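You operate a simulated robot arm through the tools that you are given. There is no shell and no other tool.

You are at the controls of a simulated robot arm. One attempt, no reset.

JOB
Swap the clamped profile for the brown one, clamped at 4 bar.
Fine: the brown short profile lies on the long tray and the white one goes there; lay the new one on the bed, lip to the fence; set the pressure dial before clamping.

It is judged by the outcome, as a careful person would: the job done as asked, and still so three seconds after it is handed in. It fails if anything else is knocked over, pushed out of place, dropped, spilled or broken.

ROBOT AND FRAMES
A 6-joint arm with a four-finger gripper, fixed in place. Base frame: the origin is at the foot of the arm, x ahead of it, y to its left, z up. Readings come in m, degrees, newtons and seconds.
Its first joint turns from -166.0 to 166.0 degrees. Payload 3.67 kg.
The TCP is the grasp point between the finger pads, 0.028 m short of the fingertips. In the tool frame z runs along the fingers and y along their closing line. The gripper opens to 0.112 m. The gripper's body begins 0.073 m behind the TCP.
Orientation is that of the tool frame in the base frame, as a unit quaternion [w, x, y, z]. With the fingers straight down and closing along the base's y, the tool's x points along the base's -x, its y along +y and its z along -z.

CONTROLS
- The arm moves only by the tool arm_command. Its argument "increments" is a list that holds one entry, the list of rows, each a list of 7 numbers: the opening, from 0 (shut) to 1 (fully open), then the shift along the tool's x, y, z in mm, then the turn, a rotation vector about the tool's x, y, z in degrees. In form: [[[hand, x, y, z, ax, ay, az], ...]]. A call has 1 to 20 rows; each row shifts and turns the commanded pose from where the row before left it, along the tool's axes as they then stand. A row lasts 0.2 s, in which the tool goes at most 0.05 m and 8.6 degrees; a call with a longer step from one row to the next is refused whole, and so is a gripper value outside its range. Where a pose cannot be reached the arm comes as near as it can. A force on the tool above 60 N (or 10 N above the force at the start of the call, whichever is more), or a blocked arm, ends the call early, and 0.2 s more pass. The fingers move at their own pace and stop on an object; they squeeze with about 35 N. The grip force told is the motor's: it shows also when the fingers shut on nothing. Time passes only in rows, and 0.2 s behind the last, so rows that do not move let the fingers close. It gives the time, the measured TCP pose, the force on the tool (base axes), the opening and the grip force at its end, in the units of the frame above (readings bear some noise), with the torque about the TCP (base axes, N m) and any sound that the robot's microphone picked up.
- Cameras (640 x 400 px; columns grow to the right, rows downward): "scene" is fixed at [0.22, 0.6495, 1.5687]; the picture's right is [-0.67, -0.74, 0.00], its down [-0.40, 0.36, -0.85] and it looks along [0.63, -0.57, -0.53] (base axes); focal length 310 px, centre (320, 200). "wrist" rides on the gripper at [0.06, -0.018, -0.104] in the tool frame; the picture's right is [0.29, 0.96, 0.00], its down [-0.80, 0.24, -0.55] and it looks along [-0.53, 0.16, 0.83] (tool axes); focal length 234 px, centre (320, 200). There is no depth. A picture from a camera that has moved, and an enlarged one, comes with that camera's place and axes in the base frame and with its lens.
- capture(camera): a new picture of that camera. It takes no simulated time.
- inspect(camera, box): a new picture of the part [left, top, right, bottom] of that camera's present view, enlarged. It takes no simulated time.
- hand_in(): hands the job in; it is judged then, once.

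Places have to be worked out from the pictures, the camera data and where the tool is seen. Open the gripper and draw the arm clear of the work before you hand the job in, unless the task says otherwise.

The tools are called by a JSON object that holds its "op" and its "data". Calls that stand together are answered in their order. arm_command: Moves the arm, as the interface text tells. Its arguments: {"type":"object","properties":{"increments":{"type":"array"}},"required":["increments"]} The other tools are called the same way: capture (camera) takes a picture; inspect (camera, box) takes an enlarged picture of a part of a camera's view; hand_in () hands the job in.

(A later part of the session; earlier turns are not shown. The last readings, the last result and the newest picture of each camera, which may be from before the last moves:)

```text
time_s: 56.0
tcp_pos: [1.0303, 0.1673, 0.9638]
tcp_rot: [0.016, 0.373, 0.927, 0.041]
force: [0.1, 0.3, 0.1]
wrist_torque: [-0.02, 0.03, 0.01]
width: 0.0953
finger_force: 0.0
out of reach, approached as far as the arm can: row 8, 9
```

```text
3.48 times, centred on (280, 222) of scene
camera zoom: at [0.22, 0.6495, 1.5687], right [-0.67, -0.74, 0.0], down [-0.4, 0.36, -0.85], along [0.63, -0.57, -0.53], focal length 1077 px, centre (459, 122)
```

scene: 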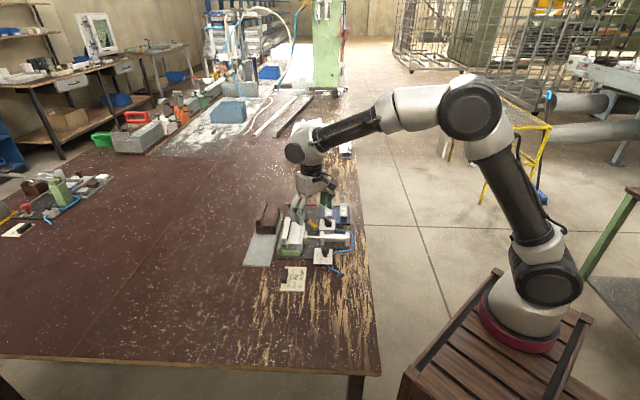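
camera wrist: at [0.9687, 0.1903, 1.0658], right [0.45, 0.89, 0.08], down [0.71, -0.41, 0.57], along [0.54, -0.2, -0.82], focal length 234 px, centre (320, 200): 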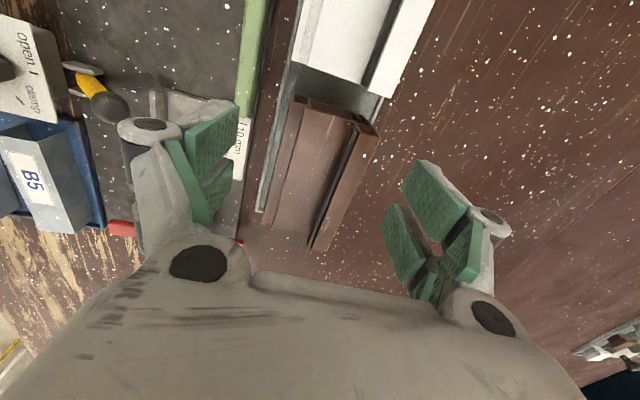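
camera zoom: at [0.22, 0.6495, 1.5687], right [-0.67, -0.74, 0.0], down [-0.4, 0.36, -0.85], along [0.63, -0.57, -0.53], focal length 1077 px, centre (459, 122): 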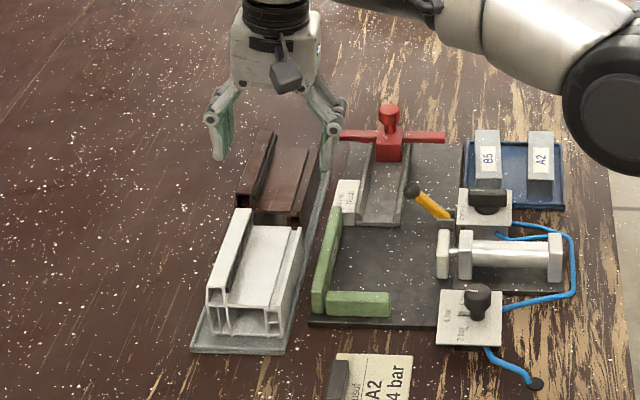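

The reach limit left the TCP 12 mm short across, but reach grows as the tool goes lower. I'll descend 18 mm straight down (still above the lip) and read where it settles.

{"op": "arm_command", "data": {"increments": [[[0.85, 0, -0.8, 9, 0, 0, 0], [0.85, 0, -0.8, 9, 0, 0, 0], [0.85, 0, 0, 0, 0, 0, 0]]]}}

{"op": "capture", "data": {"camera": "wrist"}}

{"op": "inspect", "data": {"camera": "wrist", "box": [220, 60, 440, 270]}}

{"op": "inspect", "data": {"camera": "scene", "box": [250, 180, 320, 250]}}

```text
time_s: 56.8
tcp_pos: [1.0298, 0.1672, 0.9444]
tcp_rot: [0.016, 0.373, 0.927, 0.04]
force: [-0.4, -0.4, -0.5]
wrist_torque: [0.01, -0.01, 0.0]
width: 0.0952
finger_force: 0.1
```

```text
taken
camera wrist: at [0.9689, 0.1904, 1.0479], right [0.45, 0.89, 0.08], down [0.71, -0.41, 0.57], along [0.54, -0.2, -0.82], focal length 234 px, centre (320, 200)
```

wrist: 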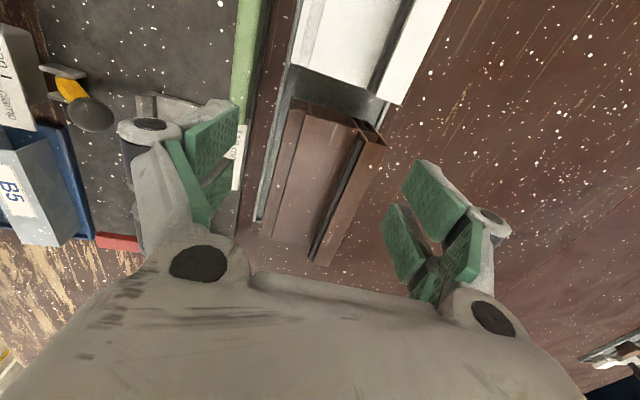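

```text
1.90 times, centred on (330, 165) of wrist
camera zoom: at [0.9689, 0.1904, 1.0479], right [0.45, 0.89, 0.08], down [0.71, -0.41, 0.57], along [0.54, -0.2, -0.82], focal length 446 px, centre (301, 267)
```

zoom: 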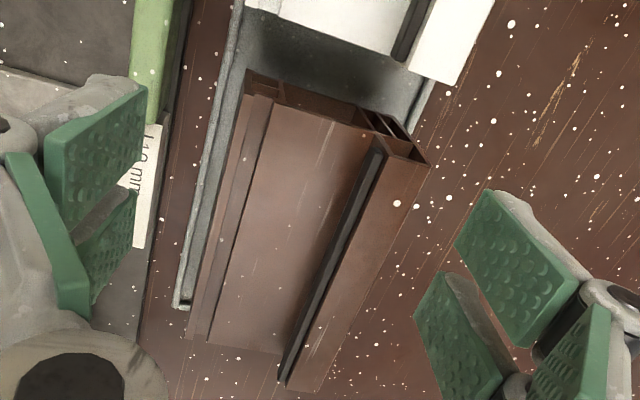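

```text
5.71 times, centred on (285, 215) of scene
camera zoom: at [0.22, 0.6495, 1.5687], right [-0.67, -0.74, 0.0], down [-0.4, 0.36, -0.85], along [0.63, -0.57, -0.53], focal length 1770 px, centre (520, 114)
```

zoom: 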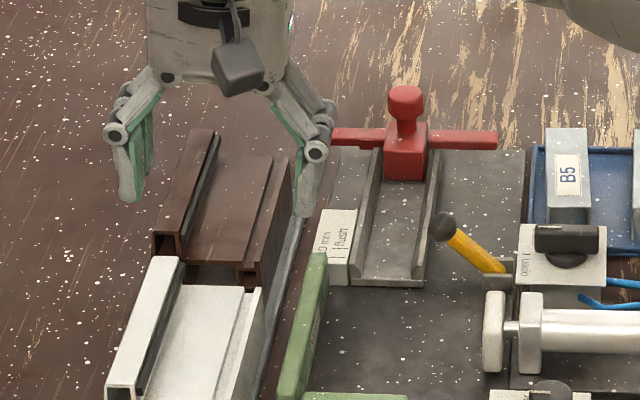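

Brown spans roughly pw 0.8165–0.878 in my fixture frame and the TCP is 11 mm short of its centreline. I'll move 11 mm outward and 5 mm along while descending 14 mm, then recheck.

{"op": "arm_command", "data": {"increments": [[[0.85, -2.5, 4.9, 7.4, 0, 0, 0], [0.85, -2.5, 4.9, 7.4, 0, 0, 0], [0.85, 0, 0, 0, 0, 0, 0]]]}}

{"op": "inspect", "data": {"camera": "wrist", "box": [220, 60, 440, 270]}}

{"op": "inspect", "data": {"camera": "scene", "box": [250, 180, 320, 250]}}

```text
time_s: 57.6
tcp_pos: [1.0371, 0.1711, 0.9314]
tcp_rot: [0.017, 0.372, 0.927, 0.041]
force: [0.1, -0.2, 0.7]
wrist_torque: [-0.01, -0.01, -0.01]
width: 0.0951
finger_force: 0.1
out of reach, approached as far as the arm can: row 2
```

```text
1.90 times, centred on (330, 165) of wrist
camera zoom: at [0.9755, 0.1931, 1.033], right [0.45, 0.89, 0.08], down [0.71, -0.41, 0.57], along [0.54, -0.2, -0.82], focal length 446 px, centre (301, 267)
```

zoom: 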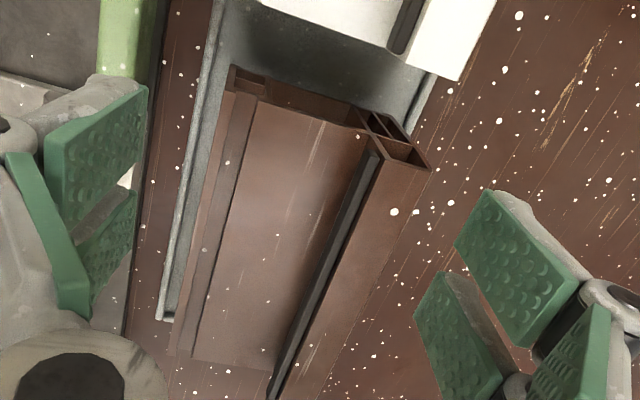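

```text
5.71 times, centred on (285, 215) of scene
camera zoom: at [0.22, 0.6495, 1.5687], right [-0.67, -0.74, 0.0], down [-0.4, 0.36, -0.85], along [0.63, -0.57, -0.53], focal length 1770 px, centre (520, 114)
```

zoom: 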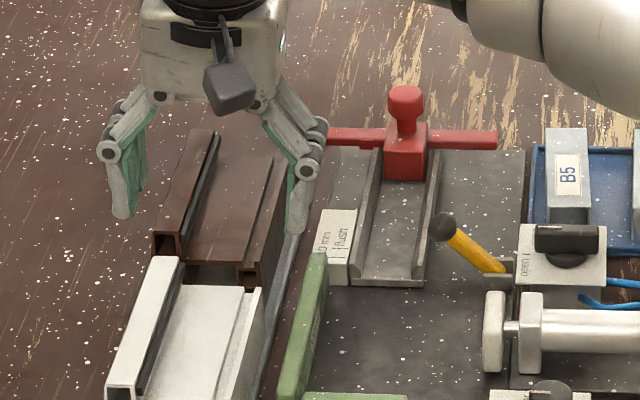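

Only ~3 mm short now and both fingers are clear of the profile. I'll lower another 29 mm to TCP z≈0.902 with a 3 mm outward correction.

{"op": "arm_command", "data": {"increments": [[[0.85, -0.7, 0.2, 9.7, 0, 0, 0], [0.85, -0.7, 0.2, 9.7, 0, 0, 0], [0.85, -0.6, 0.1, 9.8, 0, 0, 0], [0.85, 0, 0, 0, 0, 0, 0]]]}}

{"op": "inspect", "data": {"camera": "wrist", "box": [200, 60, 440, 270]}}

{"op": "inspect", "data": {"camera": "scene", "box": [250, 180, 320, 250]}}

```text
time_s: 58.6
tcp_pos: [1.0413, 0.1715, 0.9003]
tcp_rot: [0.016, 0.372, 0.927, 0.041]
force: [-0.3, 0.3, -0.7]
wrist_torque: [-0.01, 0.0, 0.01]
width: 0.0952
finger_force: 0.0
```

```text
1.90 times, centred on (320, 165) of wrist
camera zoom: at [0.9788, 0.1941, 1.0043], right [0.45, 0.89, 0.08], down [0.71, -0.41, 0.57], along [0.54, -0.2, -0.82], focal length 446 px, centre (320, 267)
```

zoom: 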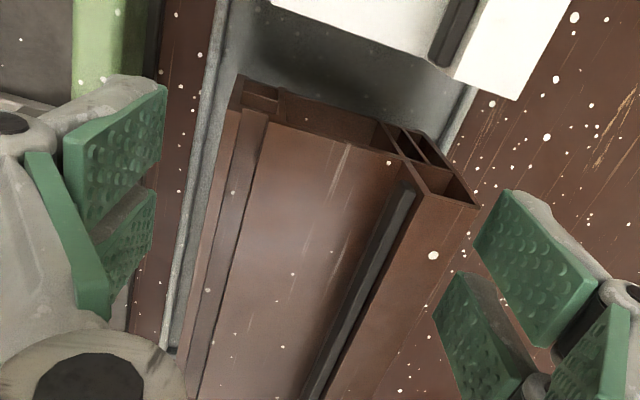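

```text
5.71 times, centred on (285, 215) of scene
camera zoom: at [0.22, 0.6495, 1.5687], right [-0.67, -0.74, 0.0], down [-0.4, 0.36, -0.85], along [0.63, -0.57, -0.53], focal length 1770 px, centre (520, 114)
```

zoom: 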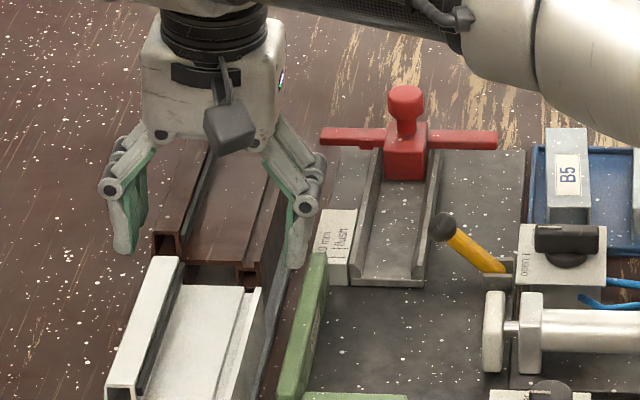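

The TCP is centred on the brown profile within a millimetre and unobstructed. I'll close the gripper gently.

{"op": "arm_command", "data": {"increments": [[[0.72, 0, 0, 0, 0, 0, 0], [0.64, 0, 0, 0, 0, 0, 0], [0.58, 0, 0, 0, 0, 0, 0], [0.5, 0, 0, 0, 0, 0, 0], [0.3, 0, 0, 0, 0, 0, 0], [0.0, 0, 0, 0, 0, 0, 0]]]}}

{"op": "inspect", "data": {"camera": "wrist", "box": [200, 60, 440, 270]}}

{"op": "inspect", "data": {"camera": "scene", "box": [250, 180, 320, 250]}}

```text
time_s: 60.0
tcp_pos: [1.0414, 0.1708, 0.9019]
tcp_rot: [0.016, 0.372, 0.927, 0.04]
force: [0.5, -1.7, 5.2]
wrist_torque: [-0.39, -0.03, -0.03]
width: 0.0694
finger_force: 35.0
```

```text
1.90 times, centred on (320, 165) of wrist
camera zoom: at [0.9786, 0.194, 1.0048], right [0.45, 0.89, 0.08], down [0.71, -0.41, 0.57], along [0.54, -0.2, -0.81], focal length 446 px, centre (320, 267)
```

zoom: 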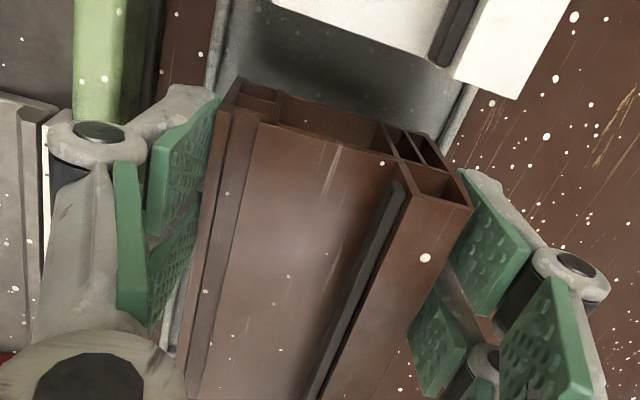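

```text
5.71 times, centred on (285, 215) of scene
camera zoom: at [0.22, 0.6495, 1.5687], right [-0.67, -0.74, 0.0], down [-0.4, 0.36, -0.85], along [0.63, -0.57, -0.53], focal length 1770 px, centre (520, 114)
```

zoom: 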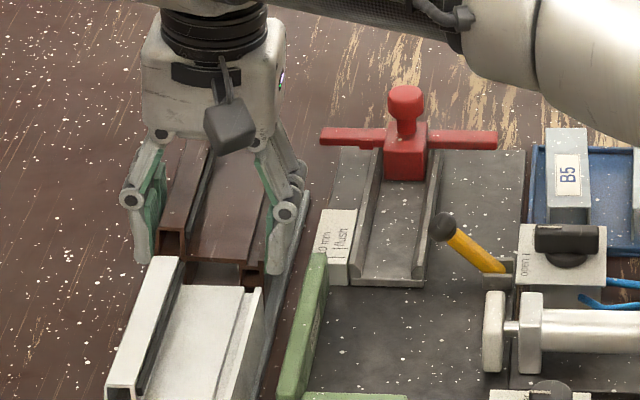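

Gripped at 69 mm with 35 N. I'll lift slowly by 6 mm and check how it hangs.

{"op": "arm_command", "data": {"increments": [[[0, 0, 0, -1.5, 0, 0, 0], [0, 0, 0.1, -1.5, 0, 0, 0], [0, 0, 0.2, -1.5, 0, 0, 0], [0, 0, 0.2, -1.5, 0, 0, 0]]]}}

{"op": "inspect", "data": {"camera": "wrist", "box": [200, 60, 440, 270]}}

{"op": "inspect", "data": {"camera": "scene", "box": [250, 180, 320, 250]}}

```text
time_s: 61.0
tcp_pos: [1.0395, 0.1706, 0.9092]
tcp_rot: [0.017, 0.373, 0.927, 0.041]
force: [0.9, -0.3, -1.8]
wrist_torque: [0.06, 0.03, -0.02]
width: 0.0698
finger_force: 35.0
```

```text
1.90 times, centred on (320, 165) of wrist
camera zoom: at [0.9786, 0.1939, 1.0105], right [0.45, 0.89, 0.08], down [0.71, -0.41, 0.57], along [0.54, -0.2, -0.82], focal length 446 px, centre (320, 267)
```

zoom: 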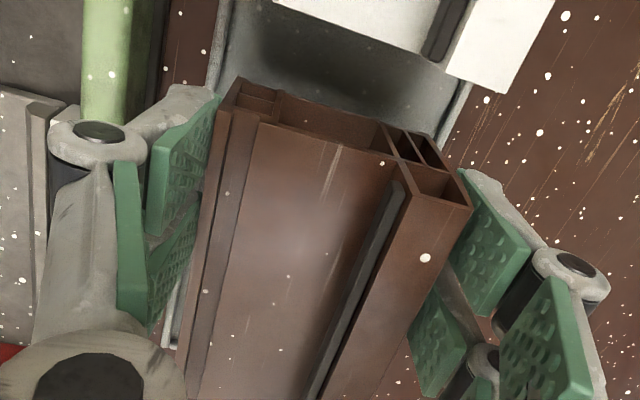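

```text
5.71 times, centred on (285, 215) of scene
camera zoom: at [0.22, 0.6495, 1.5687], right [-0.67, -0.74, 0.0], down [-0.4, 0.36, -0.85], along [0.63, -0.57, -0.53], focal length 1770 px, centre (520, 114)
```

zoom: 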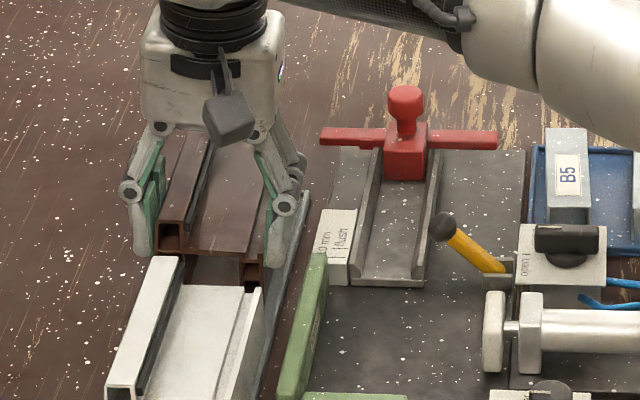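

The brown profile is held firmly and rising level with the gripper. I'll lift on, drifting inward on the way as reach shrinks with height.

{"op": "arm_command", "data": {"increments": [[[0, 0, 0.26, -3, 0, 0, 0], [0, 0, 0.35, -4, 0, 0, 0], [0, 0, 0.43, -5, 0, 0, 0], [0, 0, 0.43, -5, 0, 0, 0], [0, 0, 0.43, -5, 0, 0, 0], [0, 0, 0.43, -5, 0, 0, 0], [0, 0, -2.5, -5.3, 0, 0, 0], [0, 0, -3.5, -5.3, 0, 0, 0], [0, 0, -4.5, -5.4, 0, 0, 0], [0, 0, -4.5, -5.4, 0, 0, 0], [0, 0, -4.5, -5.4, 0, 0, 0], [0, 0, -4.5, -5.4, 0, 0, 0]]]}}

{"op": "capture", "data": {"camera": "wrist"}}

{"op": "inspect", "data": {"camera": "scene", "box": [240, 165, 340, 265]}}

```text
time_s: 63.6
tcp_pos: [1.0313, 0.1543, 0.9662]
tcp_rot: [0.015, 0.373, 0.927, 0.04]
force: [-0.1, 0.8, -1.5]
wrist_torque: [0.02, 0.06, 0.0]
width: 0.0698
finger_force: 35.3
out of reach, approached as far as the arm can: row 4, 9, 10, 11, 12
```

```text
taken
camera wrist: at [0.9714, 0.1773, 1.0696], right [0.45, 0.89, 0.08], down [0.71, -0.41, 0.57], along [0.54, -0.2, -0.82], focal length 234 px, centre (320, 200)
```

wrist: 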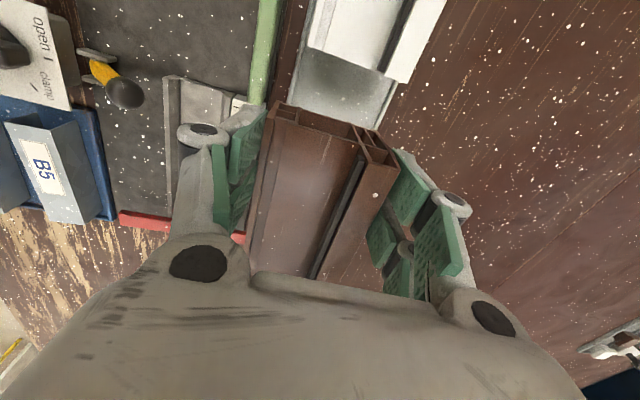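

```text
4.00 times, centred on (290, 215) of scene
camera zoom: at [0.22, 0.6495, 1.5687], right [-0.67, -0.74, 0.0], down [-0.4, 0.36, -0.85], along [0.63, -0.57, -0.53], focal length 1239 px, centre (440, 140)
```

zoom: 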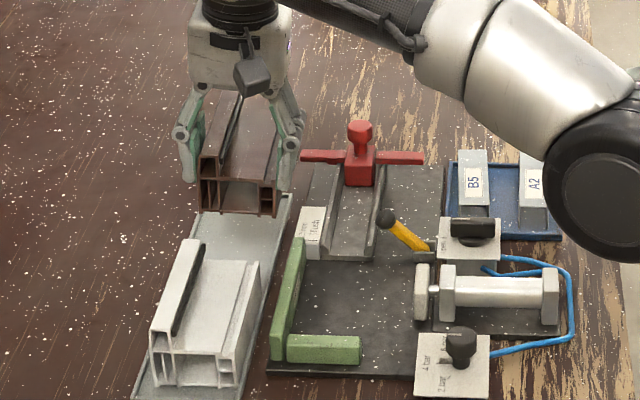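

The brown profile is secure with its bottom at z≈0.915. I'll move it inward 50 mm toward the bed while taking the 5° tilt back out, then check.

{"op": "arm_command", "data": {"increments": [[[0, 0, -5, -0.4, 0, 0, 0], [0, 0, -9, -0.8, 1, 0, 0], [0, 0, -9, -0.6, 1, 0, 0], [0, 0, -9, -0.5, 1, 0, 0], [0, 0, -9, -0.3, 1, 0, 0], [0, 0, -9, -0.1, 1, 0, 0], [0, 0, 0, 0, 0, 0, 0]]]}}

{"op": "inspect", "data": {"camera": "wrist", "box": [200, 0, 440, 270]}}

{"op": "inspect", "data": {"camera": "scene", "box": [240, 165, 340, 265]}}

```text
time_s: 65.2
tcp_pos: [1.0216, 0.1246, 0.972]
tcp_rot: [-0.002, 0.373, 0.928, -0.001]
force: [1.0, -0.5, -1.5]
wrist_torque: [0.04, 0.06, 0.02]
width: 0.0696
finger_force: 34.5
out of reach, approached as far as the arm can: row 1, 2, 3, 4, 5, 6
```

```text
1.48 times, centred on (320, 135) of wrist
camera zoom: at [0.9663, 0.1542, 1.0763], right [0.45, 0.89, 0.0], down [0.74, -0.38, 0.55], along [0.49, -0.25, -0.83], focal length 347 px, centre (320, 296)
```

zoom: 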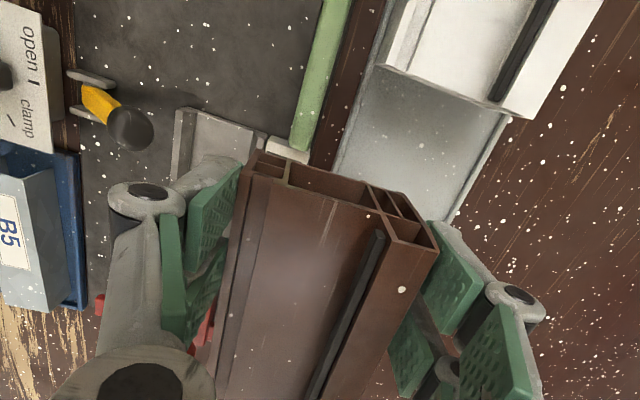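

```text
4.00 times, centred on (290, 215) of scene
camera zoom: at [0.22, 0.6495, 1.5687], right [-0.67, -0.74, 0.0], down [-0.4, 0.36, -0.85], along [0.63, -0.57, -0.53], focal length 1239 px, centre (440, 140)
```

zoom: 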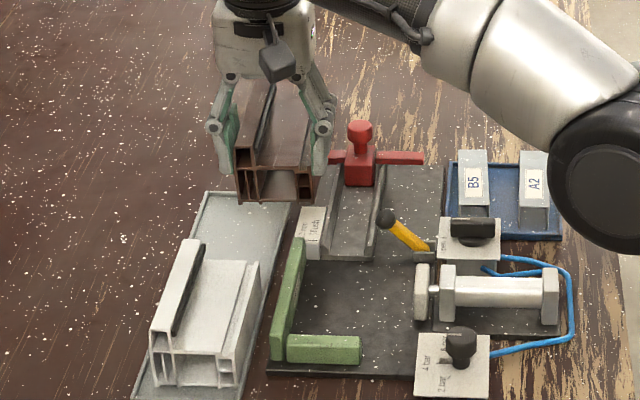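

The flagged rows suggest the arm lags its command here. I'll wait a moment and read the pose again.

{"op": "arm_command", "data": {"increments": [[[0, 0, 0, 0, 0, 0, 0], [0, 0, 0, 0, 0, 0, 0]]]}}

```text
time_s: 65.8
tcp_pos: [1.0213, 0.1252, 0.9715]
tcp_rot: [-0.001, 0.372, 0.928, 0.0]
force: [-0.3, 0.2, -1.1]
wrist_torque: [0.02, 0.02, -0.04]
width: 0.07
finger_force: 34.7
```

The pose is settled and reachable at (1.021, 0.125, 0.972). I'll carry the profile diagonally over to the bed at this height.

{"op": "arm_command", "data": {"increments": [[[0, 3.5, -2.3, 0, 0, 0, 0], [0, 7, -4.7, 0, 0, 0, 0], [0, 10.5, -7, 0, 0, 0, 0], [0, 11.7, -7.8, 0, 0, 0, 0], [0, 11.7, -7.8, 0, 0, 0, 0], [0, 11.7, -7.8, 0, 0, 0, 0], [0, 11.7, -7.8, 0, 0, 0, 0], [0, 11.7, -7.8, 0, 0, 0, 0], [0, 11.7, -7.8, 0, 0, 0, 0], [0, 10.5, -7, 0, 0, 0, 0], [0, 8.2, -5.4, 0, 0, 0, 0], [0, 4.7, -3.1, 0, 0, 0, 0], [0, 2.3, -1.6, 0, 0, 0, 0], [0, 0, 0, 0, 0, 0, 0]]]}}

{"op": "capture", "data": {"camera": "wrist"}}

{"op": "inspect", "data": {"camera": "scene", "box": [240, 165, 340, 265]}}

```text
time_s: 68.8
tcp_pos: [0.9043, 0.1551, 0.9749]
tcp_rot: [-0.001, 0.373, 0.928, 0.0]
force: [-1.2, 0.4, -1.2]
wrist_torque: [0.04, 0.04, 0.04]
width: 0.0698
finger_force: 35.5
out of reach, approached as far as the arm can: row 1, 2, 3, 4
```

```text
taken
camera wrist: at [0.8488, 0.1847, 1.0804], right [0.45, 0.89, 0.0], down [0.74, -0.38, 0.55], along [0.49, -0.25, -0.83], focal length 234 px, centre (320, 200)
```

wrist: 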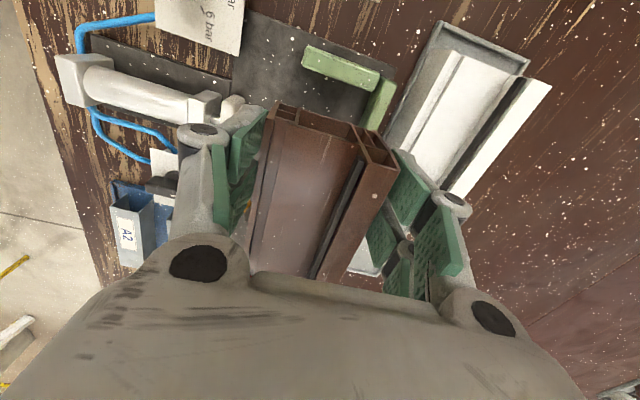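

```text
4.00 times, centred on (290, 215) of scene
camera zoom: at [0.22, 0.6495, 1.5687], right [-0.67, -0.74, 0.0], down [-0.4, 0.36, -0.85], along [0.63, -0.57, -0.53], focal length 1239 px, centre (440, 140)
```

zoom: 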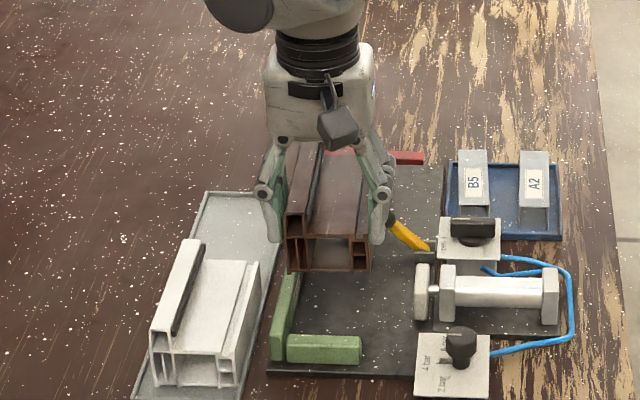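

Brown is now above the bed, about 12 mm and 18 mm from the intended drop point. I'll zoom in to measure against the fence, end stop and pusher pad.

{"op": "inspect", "data": {"camera": "wrist", "box": [190, 20, 430, 180]}}

{"op": "inspect", "data": {"camera": "scene", "box": [275, 205, 345, 265]}}

```text
2.50 times, centred on (310, 100) of wrist
camera zoom: at [0.8488, 0.1847, 1.0804], right [0.45, 0.89, 0.0], down [0.74, -0.38, 0.55], along [0.49, -0.25, -0.83], focal length 585 px, centre (345, 450)
```

zoom: 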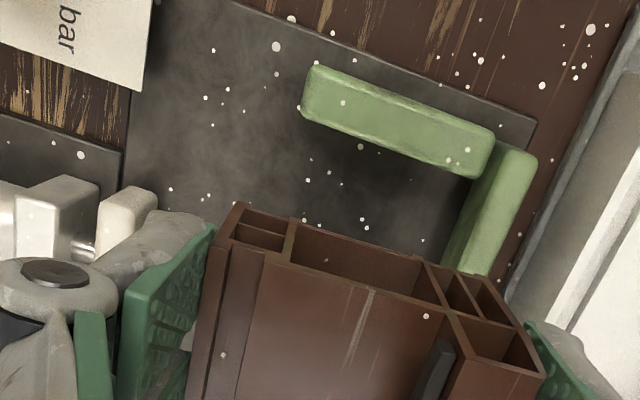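

```text
6.67 times, centred on (310, 235) of scene
camera zoom: at [0.22, 0.6495, 1.5687], right [-0.67, -0.74, 0.0], down [-0.4, 0.36, -0.85], along [0.63, -0.57, -0.53], focal length 2065 px, centre (387, -33)
```

zoom: 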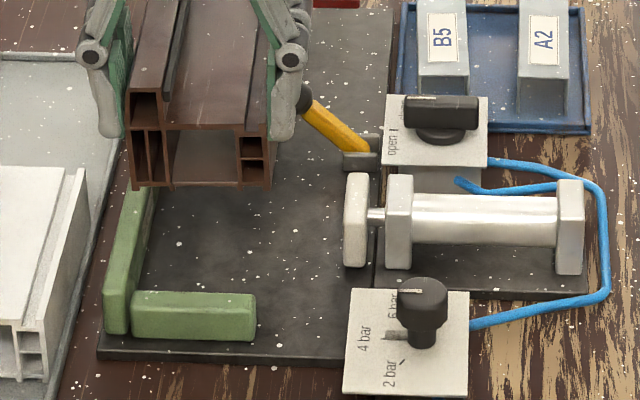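

Measured: fence inner face pw≈0.771, pad face ≈0.673, stop face pu≈0.5025, and the brown near end 18 mm from the stop. I'll shift 16 mm toward the stop and 16 mm away from the fence, then lower 40 mm.

{"op": "arm_command", "data": {"increments": [[[0, 4, -4, 0, 0, 0, 0], [0, 6, -6, 0, 0, 0, 0], [0, 4.2, -4, 0, 0, 0, 0], [0, 2, -1.8, 4, 0, 0, 0], [0, 0, 0, 8, 0, 0, 0], [0, 0, 0, 10, 0, 0, 0], [0, 0, 0, 10, 0, 0, 0], [0, 0, 0, 6, 0, 0, 0], [0, 0, 0, 2, 0, 0, 0], [0, 0, 0, 0, 0, 0, 0]]]}}

{"op": "inspect", "data": {"camera": "wrist", "box": [190, 20, 430, 180]}}

{"op": "inspect", "data": {"camera": "scene", "box": [275, 205, 345, 265]}}

```text
time_s: 71.0
tcp_pos: [0.8813, 0.1547, 0.9363]
tcp_rot: [0.0, 0.373, 0.928, 0.0]
force: [0.2, 0.2, -1.1]
wrist_torque: [0.06, 0.03, -0.02]
width: 0.0697
finger_force: 34.9
```

```text
2.50 times, centred on (310, 100) of wrist
camera zoom: at [0.8262, 0.1847, 1.0401], right [0.45, 0.89, 0.0], down [0.74, -0.38, 0.55], along [0.49, -0.25, -0.83], focal length 585 px, centre (345, 450)
```

zoom: 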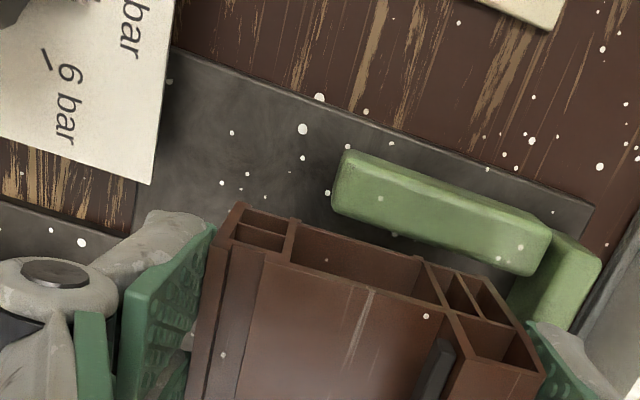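

```text
6.67 times, centred on (310, 235) of scene
camera zoom: at [0.22, 0.6495, 1.5687], right [-0.67, -0.74, 0.0], down [-0.4, 0.36, -0.85], along [0.63, -0.57, -0.53], focal length 2065 px, centre (387, -33)
```

zoom: 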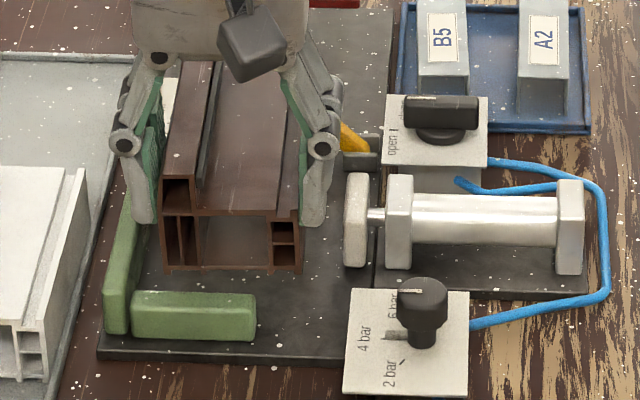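

Near end of brown is just about at the stop face, so I'll back off 2 mm for safety and lower 14 mm more, then look again.

{"op": "arm_command", "data": {"increments": [[[0, -2, 0, 3, 0, 0, 0], [0, 0, 0, 6, 0, 0, 0], [0, 0, 0, 5, 0, 0, 0], [0, 0, 0, 0, 0, 0, 0]]]}}

{"op": "inspect", "data": {"camera": "wrist", "box": [190, 20, 430, 180]}}

{"op": "inspect", "data": {"camera": "scene", "box": [278, 215, 334, 260]}}

```text
time_s: 72.0
tcp_pos: [0.8832, 0.154, 0.9215]
tcp_rot: [0.0, 0.373, 0.928, 0.0]
force: [0.4, -1.0, -1.5]
wrist_torque: [0.02, 0.03, -0.01]
width: 0.0696
finger_force: 34.9
```

```text
2.50 times, centred on (310, 100) of wrist
camera zoom: at [0.8277, 0.1832, 1.0265], right [0.45, 0.89, 0.0], down [0.74, -0.38, 0.55], along [0.49, -0.25, -0.83], focal length 585 px, centre (345, 450)
```

zoom: 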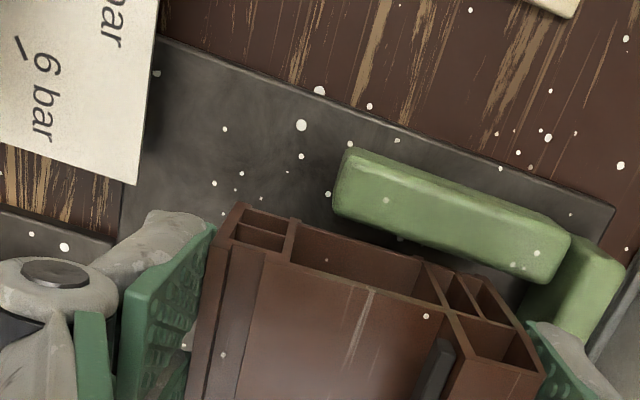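

```text
8.89 times, centred on (306, 238) of scene
camera zoom: at [0.22, 0.6495, 1.5687], right [-0.67, -0.74, 0.0], down [-0.4, 0.36, -0.85], along [0.63, -0.57, -0.53], focal length 2753 px, centre (444, -133)
```

zoom: 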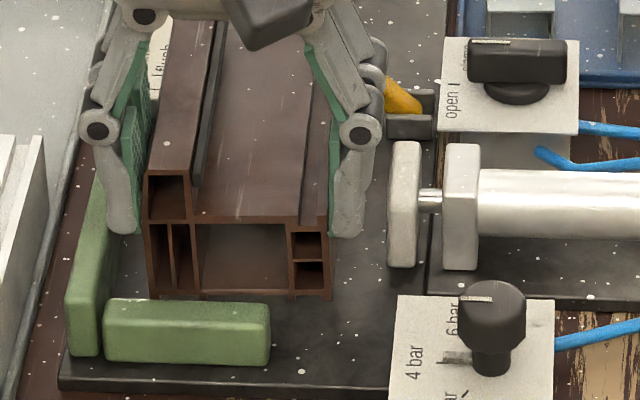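

The left finger is tight to the fence while the right one has ~10 mm to the pad. I'll shift 4 mm away from the fence and lower 12 mm.

{"op": "arm_command", "data": {"increments": [[[0, 0, -2, 0, 0, 0, 0], [0, 0, -2, 0, 0, 0, 0], [0, 0, 0, 4, 0, 0, 0], [0, 0, 0, 5, 0, 0, 0], [0, 0, 0, 3, 0, 0, 0], [0, 0, 0, 0, 0, 0, 0]]]}}

{"op": "inspect", "data": {"camera": "wrist", "box": [190, 20, 430, 180]}}

{"op": "inspect", "data": {"camera": "scene", "box": [278, 215, 334, 260]}}

```text
time_s: 73.4
tcp_pos: [0.8808, 0.1509, 0.9103]
tcp_rot: [0.0, 0.373, 0.928, -0.001]
force: [0.7, 0.2, -1.4]
wrist_torque: [0.02, 0.05, 0.0]
width: 0.0699
finger_force: 34.2
```

```text
2.50 times, centred on (310, 100) of wrist
camera zoom: at [0.8249, 0.1804, 1.0149], right [0.45, 0.89, 0.0], down [0.74, -0.38, 0.55], along [0.49, -0.25, -0.83], focal length 585 px, centre (345, 450)
```

zoom: 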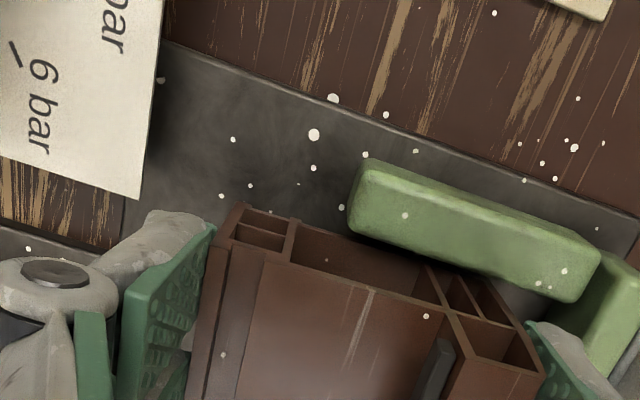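

```text
8.89 times, centred on (306, 238) of scene
camera zoom: at [0.22, 0.6495, 1.5687], right [-0.67, -0.74, 0.0], down [-0.4, 0.36, -0.85], along [0.63, -0.57, -0.53], focal length 2753 px, centre (444, -133)
```

zoom: 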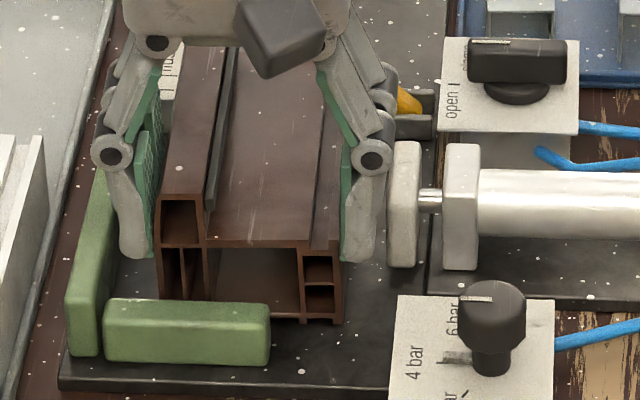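

It's inside the stop and fence with a few millimetres' clearance on both sides. I'll creep down to bed contact.

{"op": "arm_command", "data": {"increments": [[[0, 0, 0, 2, 0, 0, 0], [0, 0, 0, 2, 0, 0, 0], [0, 0, 0, 0, 0, 0, 0]]]}}

{"op": "arm_command", "data": {"increments": [[[0, 0, 0, 1.5, 0, 0, 0], [0, 0, 0, 0, 0, 0, 0]]]}}

{"op": "arm_command", "data": {"increments": [[[0, 0, 0, 1, 0, 0, 0], [0, 0, 0, 0, 0, 0, 0]]]}}

```text
time_s: 74.2
tcp_pos: [0.8803, 0.1515, 0.9072]
tcp_rot: [-0.001, 0.373, 0.928, 0.0]
force: [0.5, 0.1, -1.4]
wrist_torque: [0.04, 0.07, 0.0]
width: 0.0698
finger_force: 35.1
```

```text
time_s: 74.8
tcp_pos: [0.8806, 0.1505, 0.9051]
tcp_rot: [0.001, 0.373, 0.928, 0.001]
force: [-1.1, 0.0, 5.3]
wrist_torque: [-0.28, -0.47, -0.09]
width: 0.0696
finger_force: 34.7
```

```text
time_s: 75.4
tcp_pos: [0.8798, 0.1518, 0.905]
tcp_rot: [0.0, 0.374, 0.928, 0.001]
force: [-3.2, -1.5, 12.6]
wrist_torque: [-0.13, -0.53, -0.05]
width: 0.0699
finger_force: 35.0
```

The profile rests on the bed (12.6 N). I'll ease off, open about 2 mm per side, and lift the fingers straight up above the fence and pad.

{"op": "arm_command", "data": {"increments": [[[0, 0, 0, -0.8, 0, 0, 0], [0.64, 0, 0, 0, 0, 0, 0], [0.66, 0, 0, 0, 0, 0, 0], [0.66, 0, 0, 0, 0, 0, 0]]]}}

{"op": "inspect", "data": {"camera": "scene", "box": [278, 215, 334, 260]}}

```text
time_s: 76.4
tcp_pos: [0.88, 0.1515, 0.905]
tcp_rot: [0.0, 0.373, 0.928, -0.001]
force: [0.6, -1.1, -0.6]
wrist_torque: [0.0, -0.01, 0.0]
width: 0.0739
finger_force: 0.0
```

```text
8.89 times, centred on (306, 238) of scene
camera zoom: at [0.22, 0.6495, 1.5687], right [-0.67, -0.74, 0.0], down [-0.4, 0.36, -0.85], along [0.63, -0.57, -0.53], focal length 2753 px, centre (444, -133)
```

zoom: 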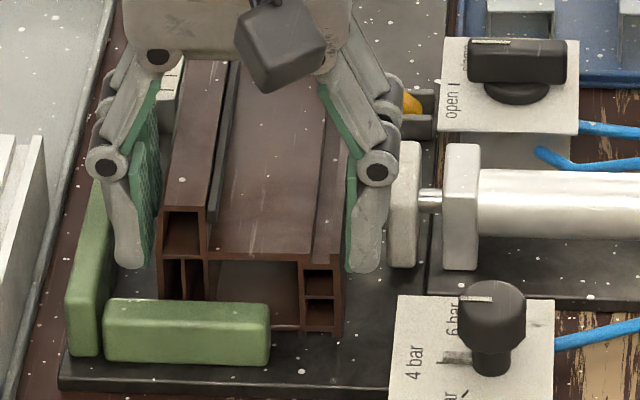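

Released cleanly with no load. I'll raise the gripper straight up to z≈0.985.

{"op": "arm_command", "data": {"increments": [[[0.66, 0, 0, -5, 0, 0, 0], [0.66, 0, 0, -10, 0, 0, 0], [0.66, 0, 0, -15, 0, 0, 0], [0.66, 0, 0, -20, 0, 0, 0], [0.66, 0, 0, -20, 0, 0, 0], [0.66, 0, 0, -10, 0, 0, 0], [0.66, 0, 0, 0, 0, 0, 0]]]}}

{"op": "capture", "data": {"camera": "wrist"}}

{"op": "inspect", "data": {"camera": "scene", "box": [240, 190, 340, 280]}}

```text
time_s: 78.0
tcp_pos: [0.8812, 0.1504, 0.9854]
tcp_rot: [0.0, 0.373, 0.928, 0.0]
force: [0.1, -0.7, 0.4]
wrist_torque: [0.02, 0.0, 0.01]
width: 0.0739
finger_force: 0.1
```

```text
taken
camera wrist: at [0.8254, 0.1804, 1.0889], right [0.45, 0.89, 0.0], down [0.74, -0.38, 0.55], along [0.49, -0.25, -0.83], focal length 234 px, centre (320, 200)
```

wrist: 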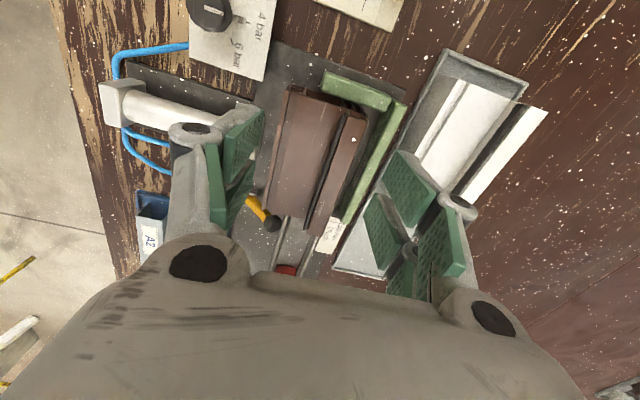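

```text
4.44 times, centred on (290, 235) of scene
camera zoom: at [0.22, 0.6495, 1.5687], right [-0.67, -0.74, 0.0], down [-0.4, 0.36, -0.85], along [0.63, -0.57, -0.53], focal length 1376 px, centre (453, 44)
```

zoom: 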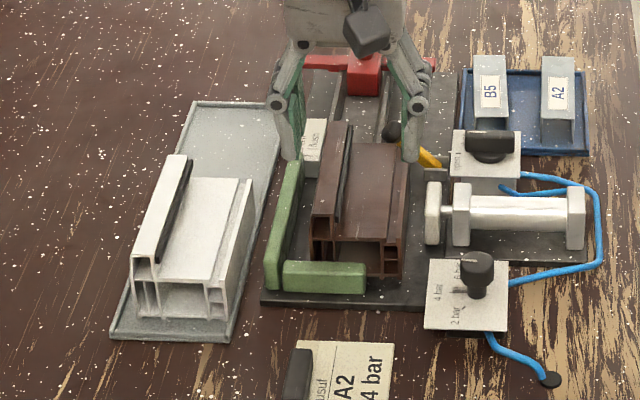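

Brown sits on the bed, lip on the fence side, about 12 mm off the fence. I'll zoom in to locate its lip, so I can take it by the lip and slide it to fence and stop.

{"op": "inspect", "data": {"camera": "wrist", "box": [240, 50, 420, 250]}}

```text
2.00 times, centred on (330, 150) of wrist
camera zoom: at [0.8254, 0.1804, 1.0889], right [0.45, 0.89, 0.0], down [0.74, -0.38, 0.55], along [0.49, -0.25, -0.83], focal length 468 px, centre (300, 300)
```

zoom: 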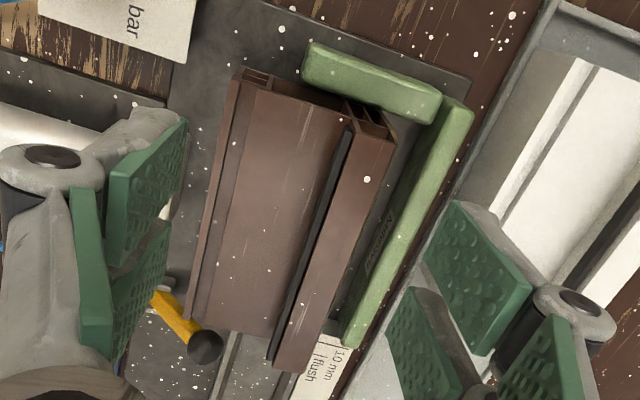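

Brown's lip outer face is ~21 mm from the fence and its near end is practically at the stop, parallel to the fence. I'll go over the lip with a 45 mm opening and descend to TCP z≈0.920.

{"op": "arm_command", "data": {"increments": [[[0.4, -11, 7.2, 0, 0, 0, 0], [0.4, -11, 7.2, 0, 0, 0, 0], [0.4, -11, 7.2, 0, 0, 0, 0], [0.4, 0, 0, 15, 0, 0, 0], [0.4, 0, 0, 18, 0, 0, 0], [0.4, 0, 0, 18, 0, 0, 0], [0.4, 0, 0, 10, 0, 0, 0], [0.4, 0, 0, 4, 0, 0, 0], [0.4, 0, 0, 0, 0, 0, 0]]]}}

{"op": "inspect", "data": {"camera": "wrist", "box": [220, 40, 420, 240]}}

{"op": "inspect", "data": {"camera": "scene", "box": [270, 205, 324, 250]}}

```text
time_s: 80.0
tcp_pos: [0.9184, 0.1439, 0.9199]
tcp_rot: [0.0, 0.373, 0.928, 0.0]
force: [0.9, 0.9, -0.2]
wrist_torque: [0.05, 0.0, -0.01]
width: 0.045
finger_force: 0.1
```

```text
2.00 times, centred on (320, 140) of wrist
camera zoom: at [0.8635, 0.1731, 1.0237], right [0.45, 0.89, 0.0], down [0.74, -0.38, 0.55], along [0.49, -0.25, -0.83], focal length 468 px, centre (320, 320)
```

zoom: 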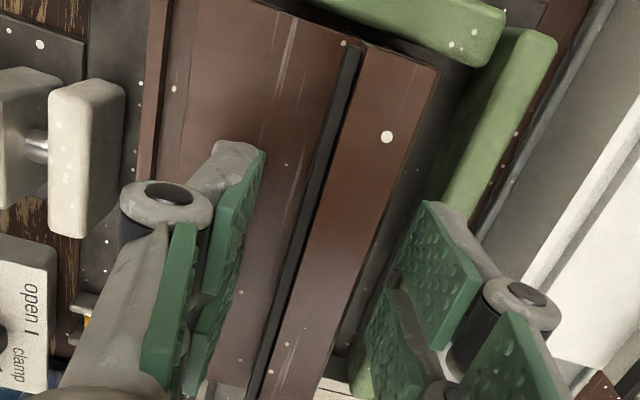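

```text
8.89 times, centred on (297, 228) of scene
camera zoom: at [0.22, 0.6495, 1.5687], right [-0.67, -0.74, 0.0], down [-0.4, 0.36, -0.85], along [0.63, -0.57, -0.53], focal length 2753 px, centre (524, -44)
```

zoom: 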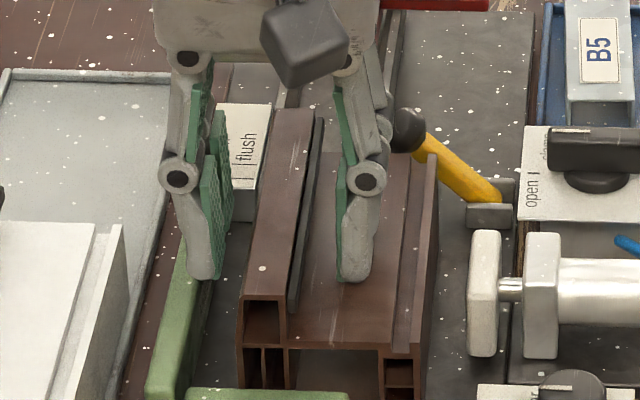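

The lip is centred between the fingers with no contact. I'll close on it, then slide the profile 17 mm toward the fence.

{"op": "arm_command", "data": {"increments": [[[0.3, 0, 0, 0, 0, 0, 0], [0.2, 0, 0, 0, 0, 0, 0], [0, 0, 0, 0, 0, 0, 0], [0, 0, 0, 0, 0, 0, 0], [0, 0, 3, -0.5, 0, 0, 0], [0, 0, 4, 0, 0, 0, 0], [0, 0, 4, 0, 0, 0, 0], [0, 0, 4, 0, 0, 0, 0], [0, 0, 2, 0, 0, 0, 0], [0, 0, 0, 0, 0, 0, 0]]]}}

{"op": "inspect", "data": {"camera": "wrist", "box": [220, 40, 420, 240]}}

{"op": "inspect", "data": {"camera": "scene", "box": [270, 205, 324, 260]}}

```text
time_s: 82.2
tcp_pos: [0.9296, 0.1576, 0.9192]
tcp_rot: [-0.001, 0.373, 0.928, 0.001]
force: [-0.2, 0.3, 0.3]
wrist_torque: [-0.02, -0.07, -0.04]
width: 0.0195
finger_force: 35.1
```

```text
2.00 times, centred on (320, 140) of wrist
camera zoom: at [0.8754, 0.1853, 1.0241], right [0.45, 0.89, 0.0], down [0.74, -0.38, 0.55], along [0.49, -0.25, -0.83], focal length 468 px, centre (320, 320)
```

zoom: 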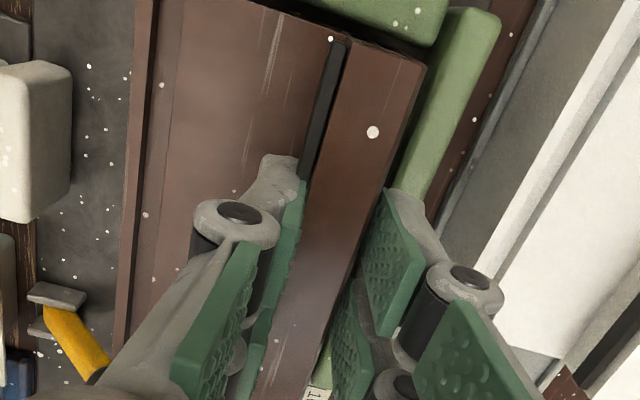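

```text
7.27 times, centred on (297, 232) of scene
camera zoom: at [0.22, 0.6495, 1.5687], right [-0.67, -0.74, 0.0], down [-0.4, 0.36, -0.85], along [0.63, -0.57, -0.53], focal length 2252 px, centre (487, -36)
```

zoom: 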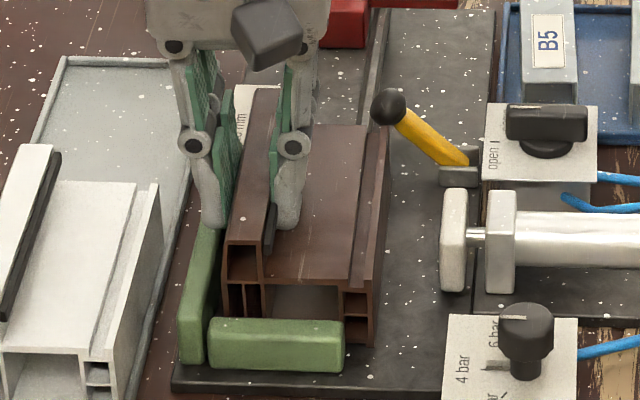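

The profile has slid to within ~4 mm of the fence. I'll creep toward the fence until contact shows in the force.

{"op": "arm_command", "data": {"increments": [[[0, 0, 1.5, 0, 0, 0, 0], [0, 0, 1, 0, 0, 0, 0], [0, 0, 0, 0, 0, 0, 0]]]}}

{"op": "arm_command", "data": {"increments": [[[0, 0, 1, 0, 0, 0, 0], [0, 0, 0, 0, 0, 0, 0]]]}}

{"op": "arm_command", "data": {"increments": [[[0, 0, 1, 0, 0, 0, 0], [0, 0, 0, 0, 0, 0, 0]]]}}

```text
time_s: 83.0
tcp_pos: [0.9318, 0.1572, 0.9204]
tcp_rot: [0.0, 0.373, 0.928, 0.0]
force: [0.0, -0.3, 0.3]
wrist_torque: [0.02, -0.01, -0.02]
width: 0.0194
finger_force: 34.9
```

```text
time_s: 83.6
tcp_pos: [0.9336, 0.1584, 0.9199]
tcp_rot: [0.0, 0.373, 0.928, 0.0]
force: [0.3, 0.6, -0.4]
wrist_torque: [0.03, -0.02, 0.0]
width: 0.0198
finger_force: 34.5
```

```text
time_s: 84.2
tcp_pos: [0.9337, 0.16, 0.9202]
tcp_rot: [0.0, 0.372, 0.928, 0.0]
force: [-0.5, 0.3, 0.3]
wrist_torque: [0.01, -0.03, 0.0]
width: 0.0198
finger_force: 35.1
```

Still no fence contact; I'll continue in 1 mm steps.

{"op": "arm_command", "data": {"increments": [[[0, 0, 1, 0, 0, 0, 0], [0, 0, 0, 0, 0, 0, 0]]]}}

{"op": "arm_command", "data": {"increments": [[[0, 0, 1, 0, 0, 0, 0], [0, 0, 0, 0, 0, 0, 0]]]}}

{"op": "inspect", "data": {"camera": "wrist", "box": [240, 20, 420, 200]}}

{"op": "inspect", "data": {"camera": "scene", "box": [270, 205, 324, 260]}}

```text
time_s: 84.8
tcp_pos: [0.9342, 0.1595, 0.9204]
tcp_rot: [-0.001, 0.373, 0.928, 0.0]
force: [-0.2, -0.4, 0.7]
wrist_torque: [-0.03, 0.03, -0.05]
width: 0.0198
finger_force: 34.4
```

```text
time_s: 85.4
tcp_pos: [0.9354, 0.1601, 0.9197]
tcp_rot: [0.0, 0.373, 0.928, 0.0]
force: [-5.6, -6.0, -0.4]
wrist_torque: [-0.21, 0.28, -0.43]
width: 0.0198
finger_force: 34.6
```

```text
2.22 times, centred on (330, 110) of wrist
camera zoom: at [0.8795, 0.1893, 1.0245], right [0.46, 0.89, 0.0], down [0.74, -0.38, 0.55], along [0.49, -0.25, -0.83], focal length 520 px, centre (298, 400)
```

zoom: 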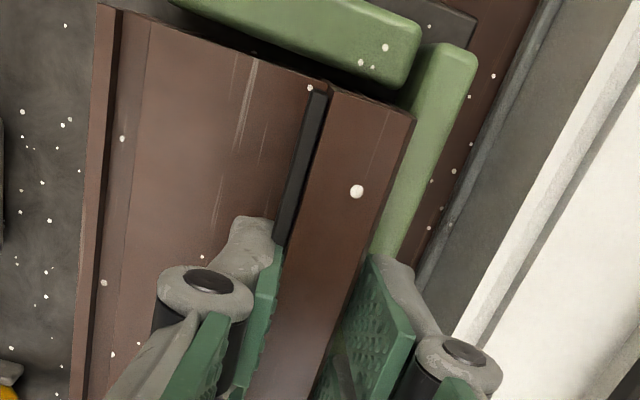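

```text
7.27 times, centred on (297, 232) of scene
camera zoom: at [0.22, 0.6495, 1.5687], right [-0.67, -0.74, 0.0], down [-0.4, 0.36, -0.85], along [0.63, -0.57, -0.53], focal length 2252 px, centre (487, -36)
```

zoom: 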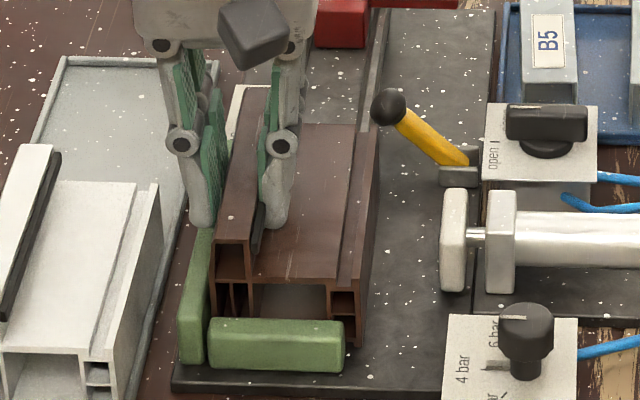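

The lip is now against the fence (8 N reaction). I'll creep it along to the end stop.

{"op": "arm_command", "data": {"increments": [[[0, 1, 0, 0, 0, 0, 0], [0, 0, 0, 0, 0, 0, 0]]]}}

{"op": "arm_command", "data": {"increments": [[[0, 1, 0, 0, 0, 0, 0], [0, 0, 0, 0, 0, 0, 0]]]}}

{"op": "arm_command", "data": {"increments": [[[0, 1, 0, 0, 0, 0, 0], [0, 0, 0, 0, 0, 0, 0]]]}}

```text
time_s: 86.0
tcp_pos: [0.9343, 0.1605, 0.9188]
tcp_rot: [-0.001, 0.373, 0.928, 0.0]
force: [-3.8, -7.7, -0.9]
wrist_torque: [-0.29, 0.17, -0.56]
width: 0.0194
finger_force: 34.9
```

```text
time_s: 86.6
tcp_pos: [0.9337, 0.1608, 0.9205]
tcp_rot: [0.0, 0.373, 0.928, 0.001]
force: [-4.6, -9.4, -0.8]
wrist_torque: [-0.43, 0.15, -0.69]
width: 0.0202
finger_force: 35.1
```

```text
time_s: 87.2
tcp_pos: [0.9327, 0.1633, 0.9205]
tcp_rot: [0.001, 0.372, 0.928, 0.0]
force: [-4.6, -9.4, 0.0]
wrist_torque: [-0.38, 0.1, -0.67]
width: 0.0197
finger_force: 34.8
```

Only sliding friction so far (~3 N along the fence). I'll continue toward the stop.

{"op": "arm_command", "data": {"increments": [[[0, 1, 0, 0, 0, 0, 0], [0, 0, 0, 0, 0, 0, 0]]]}}

{"op": "arm_command", "data": {"increments": [[[0, 1, 0, 0, 0, 0, 0], [0, 0, 0, 0, 0, 0, 0]]]}}

{"op": "inspect", "data": {"camera": "wrist", "box": [240, 10, 400, 110]}}

{"op": "inspect", "data": {"camera": "scene", "box": [276, 220, 326, 260]}}

```text
time_s: 87.8
tcp_pos: [0.9325, 0.1626, 0.9191]
tcp_rot: [0.0, 0.373, 0.928, 0.0]
force: [3.0, -13.0, -2.4]
wrist_torque: [-0.74, -0.3, -0.66]
width: 0.0197
finger_force: 34.7
```

```text
time_s: 88.4
tcp_pos: [0.9313, 0.1627, 0.92]
tcp_rot: [0.0, 0.373, 0.928, 0.001]
force: [11.1, -18.9, -0.9]
wrist_torque: [-0.95, -0.63, -0.63]
width: 0.0198
finger_force: 34.9
```

```text
4.00 times, centred on (320, 60) of wrist
camera zoom: at [0.8772, 0.1918, 1.0247], right [0.46, 0.89, 0.0], down [0.74, -0.38, 0.55], along [0.49, -0.25, -0.83], focal length 937 px, centre (320, 760)
```

zoom: 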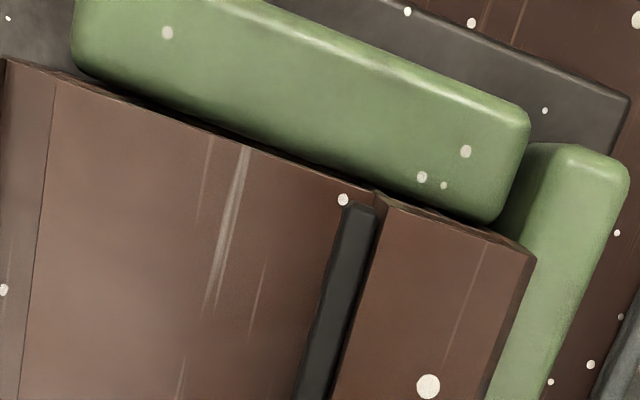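

```text
10.00 times, centred on (301, 240) of scene
camera zoom: at [0.22, 0.6495, 1.5687], right [-0.67, -0.74, 0.0], down [-0.4, 0.36, -0.85], along [0.63, -0.57, -0.53], focal length 3097 px, centre (510, -200)
```

zoom: 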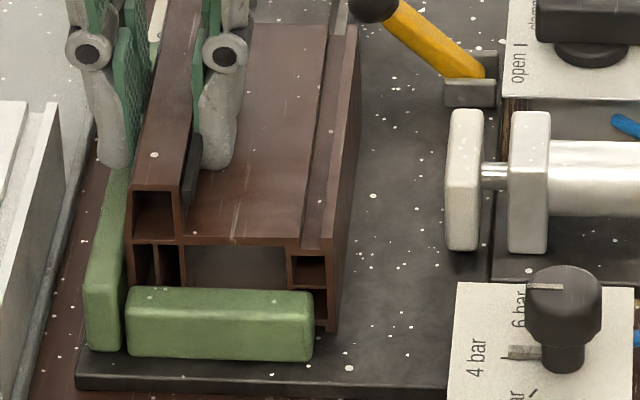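

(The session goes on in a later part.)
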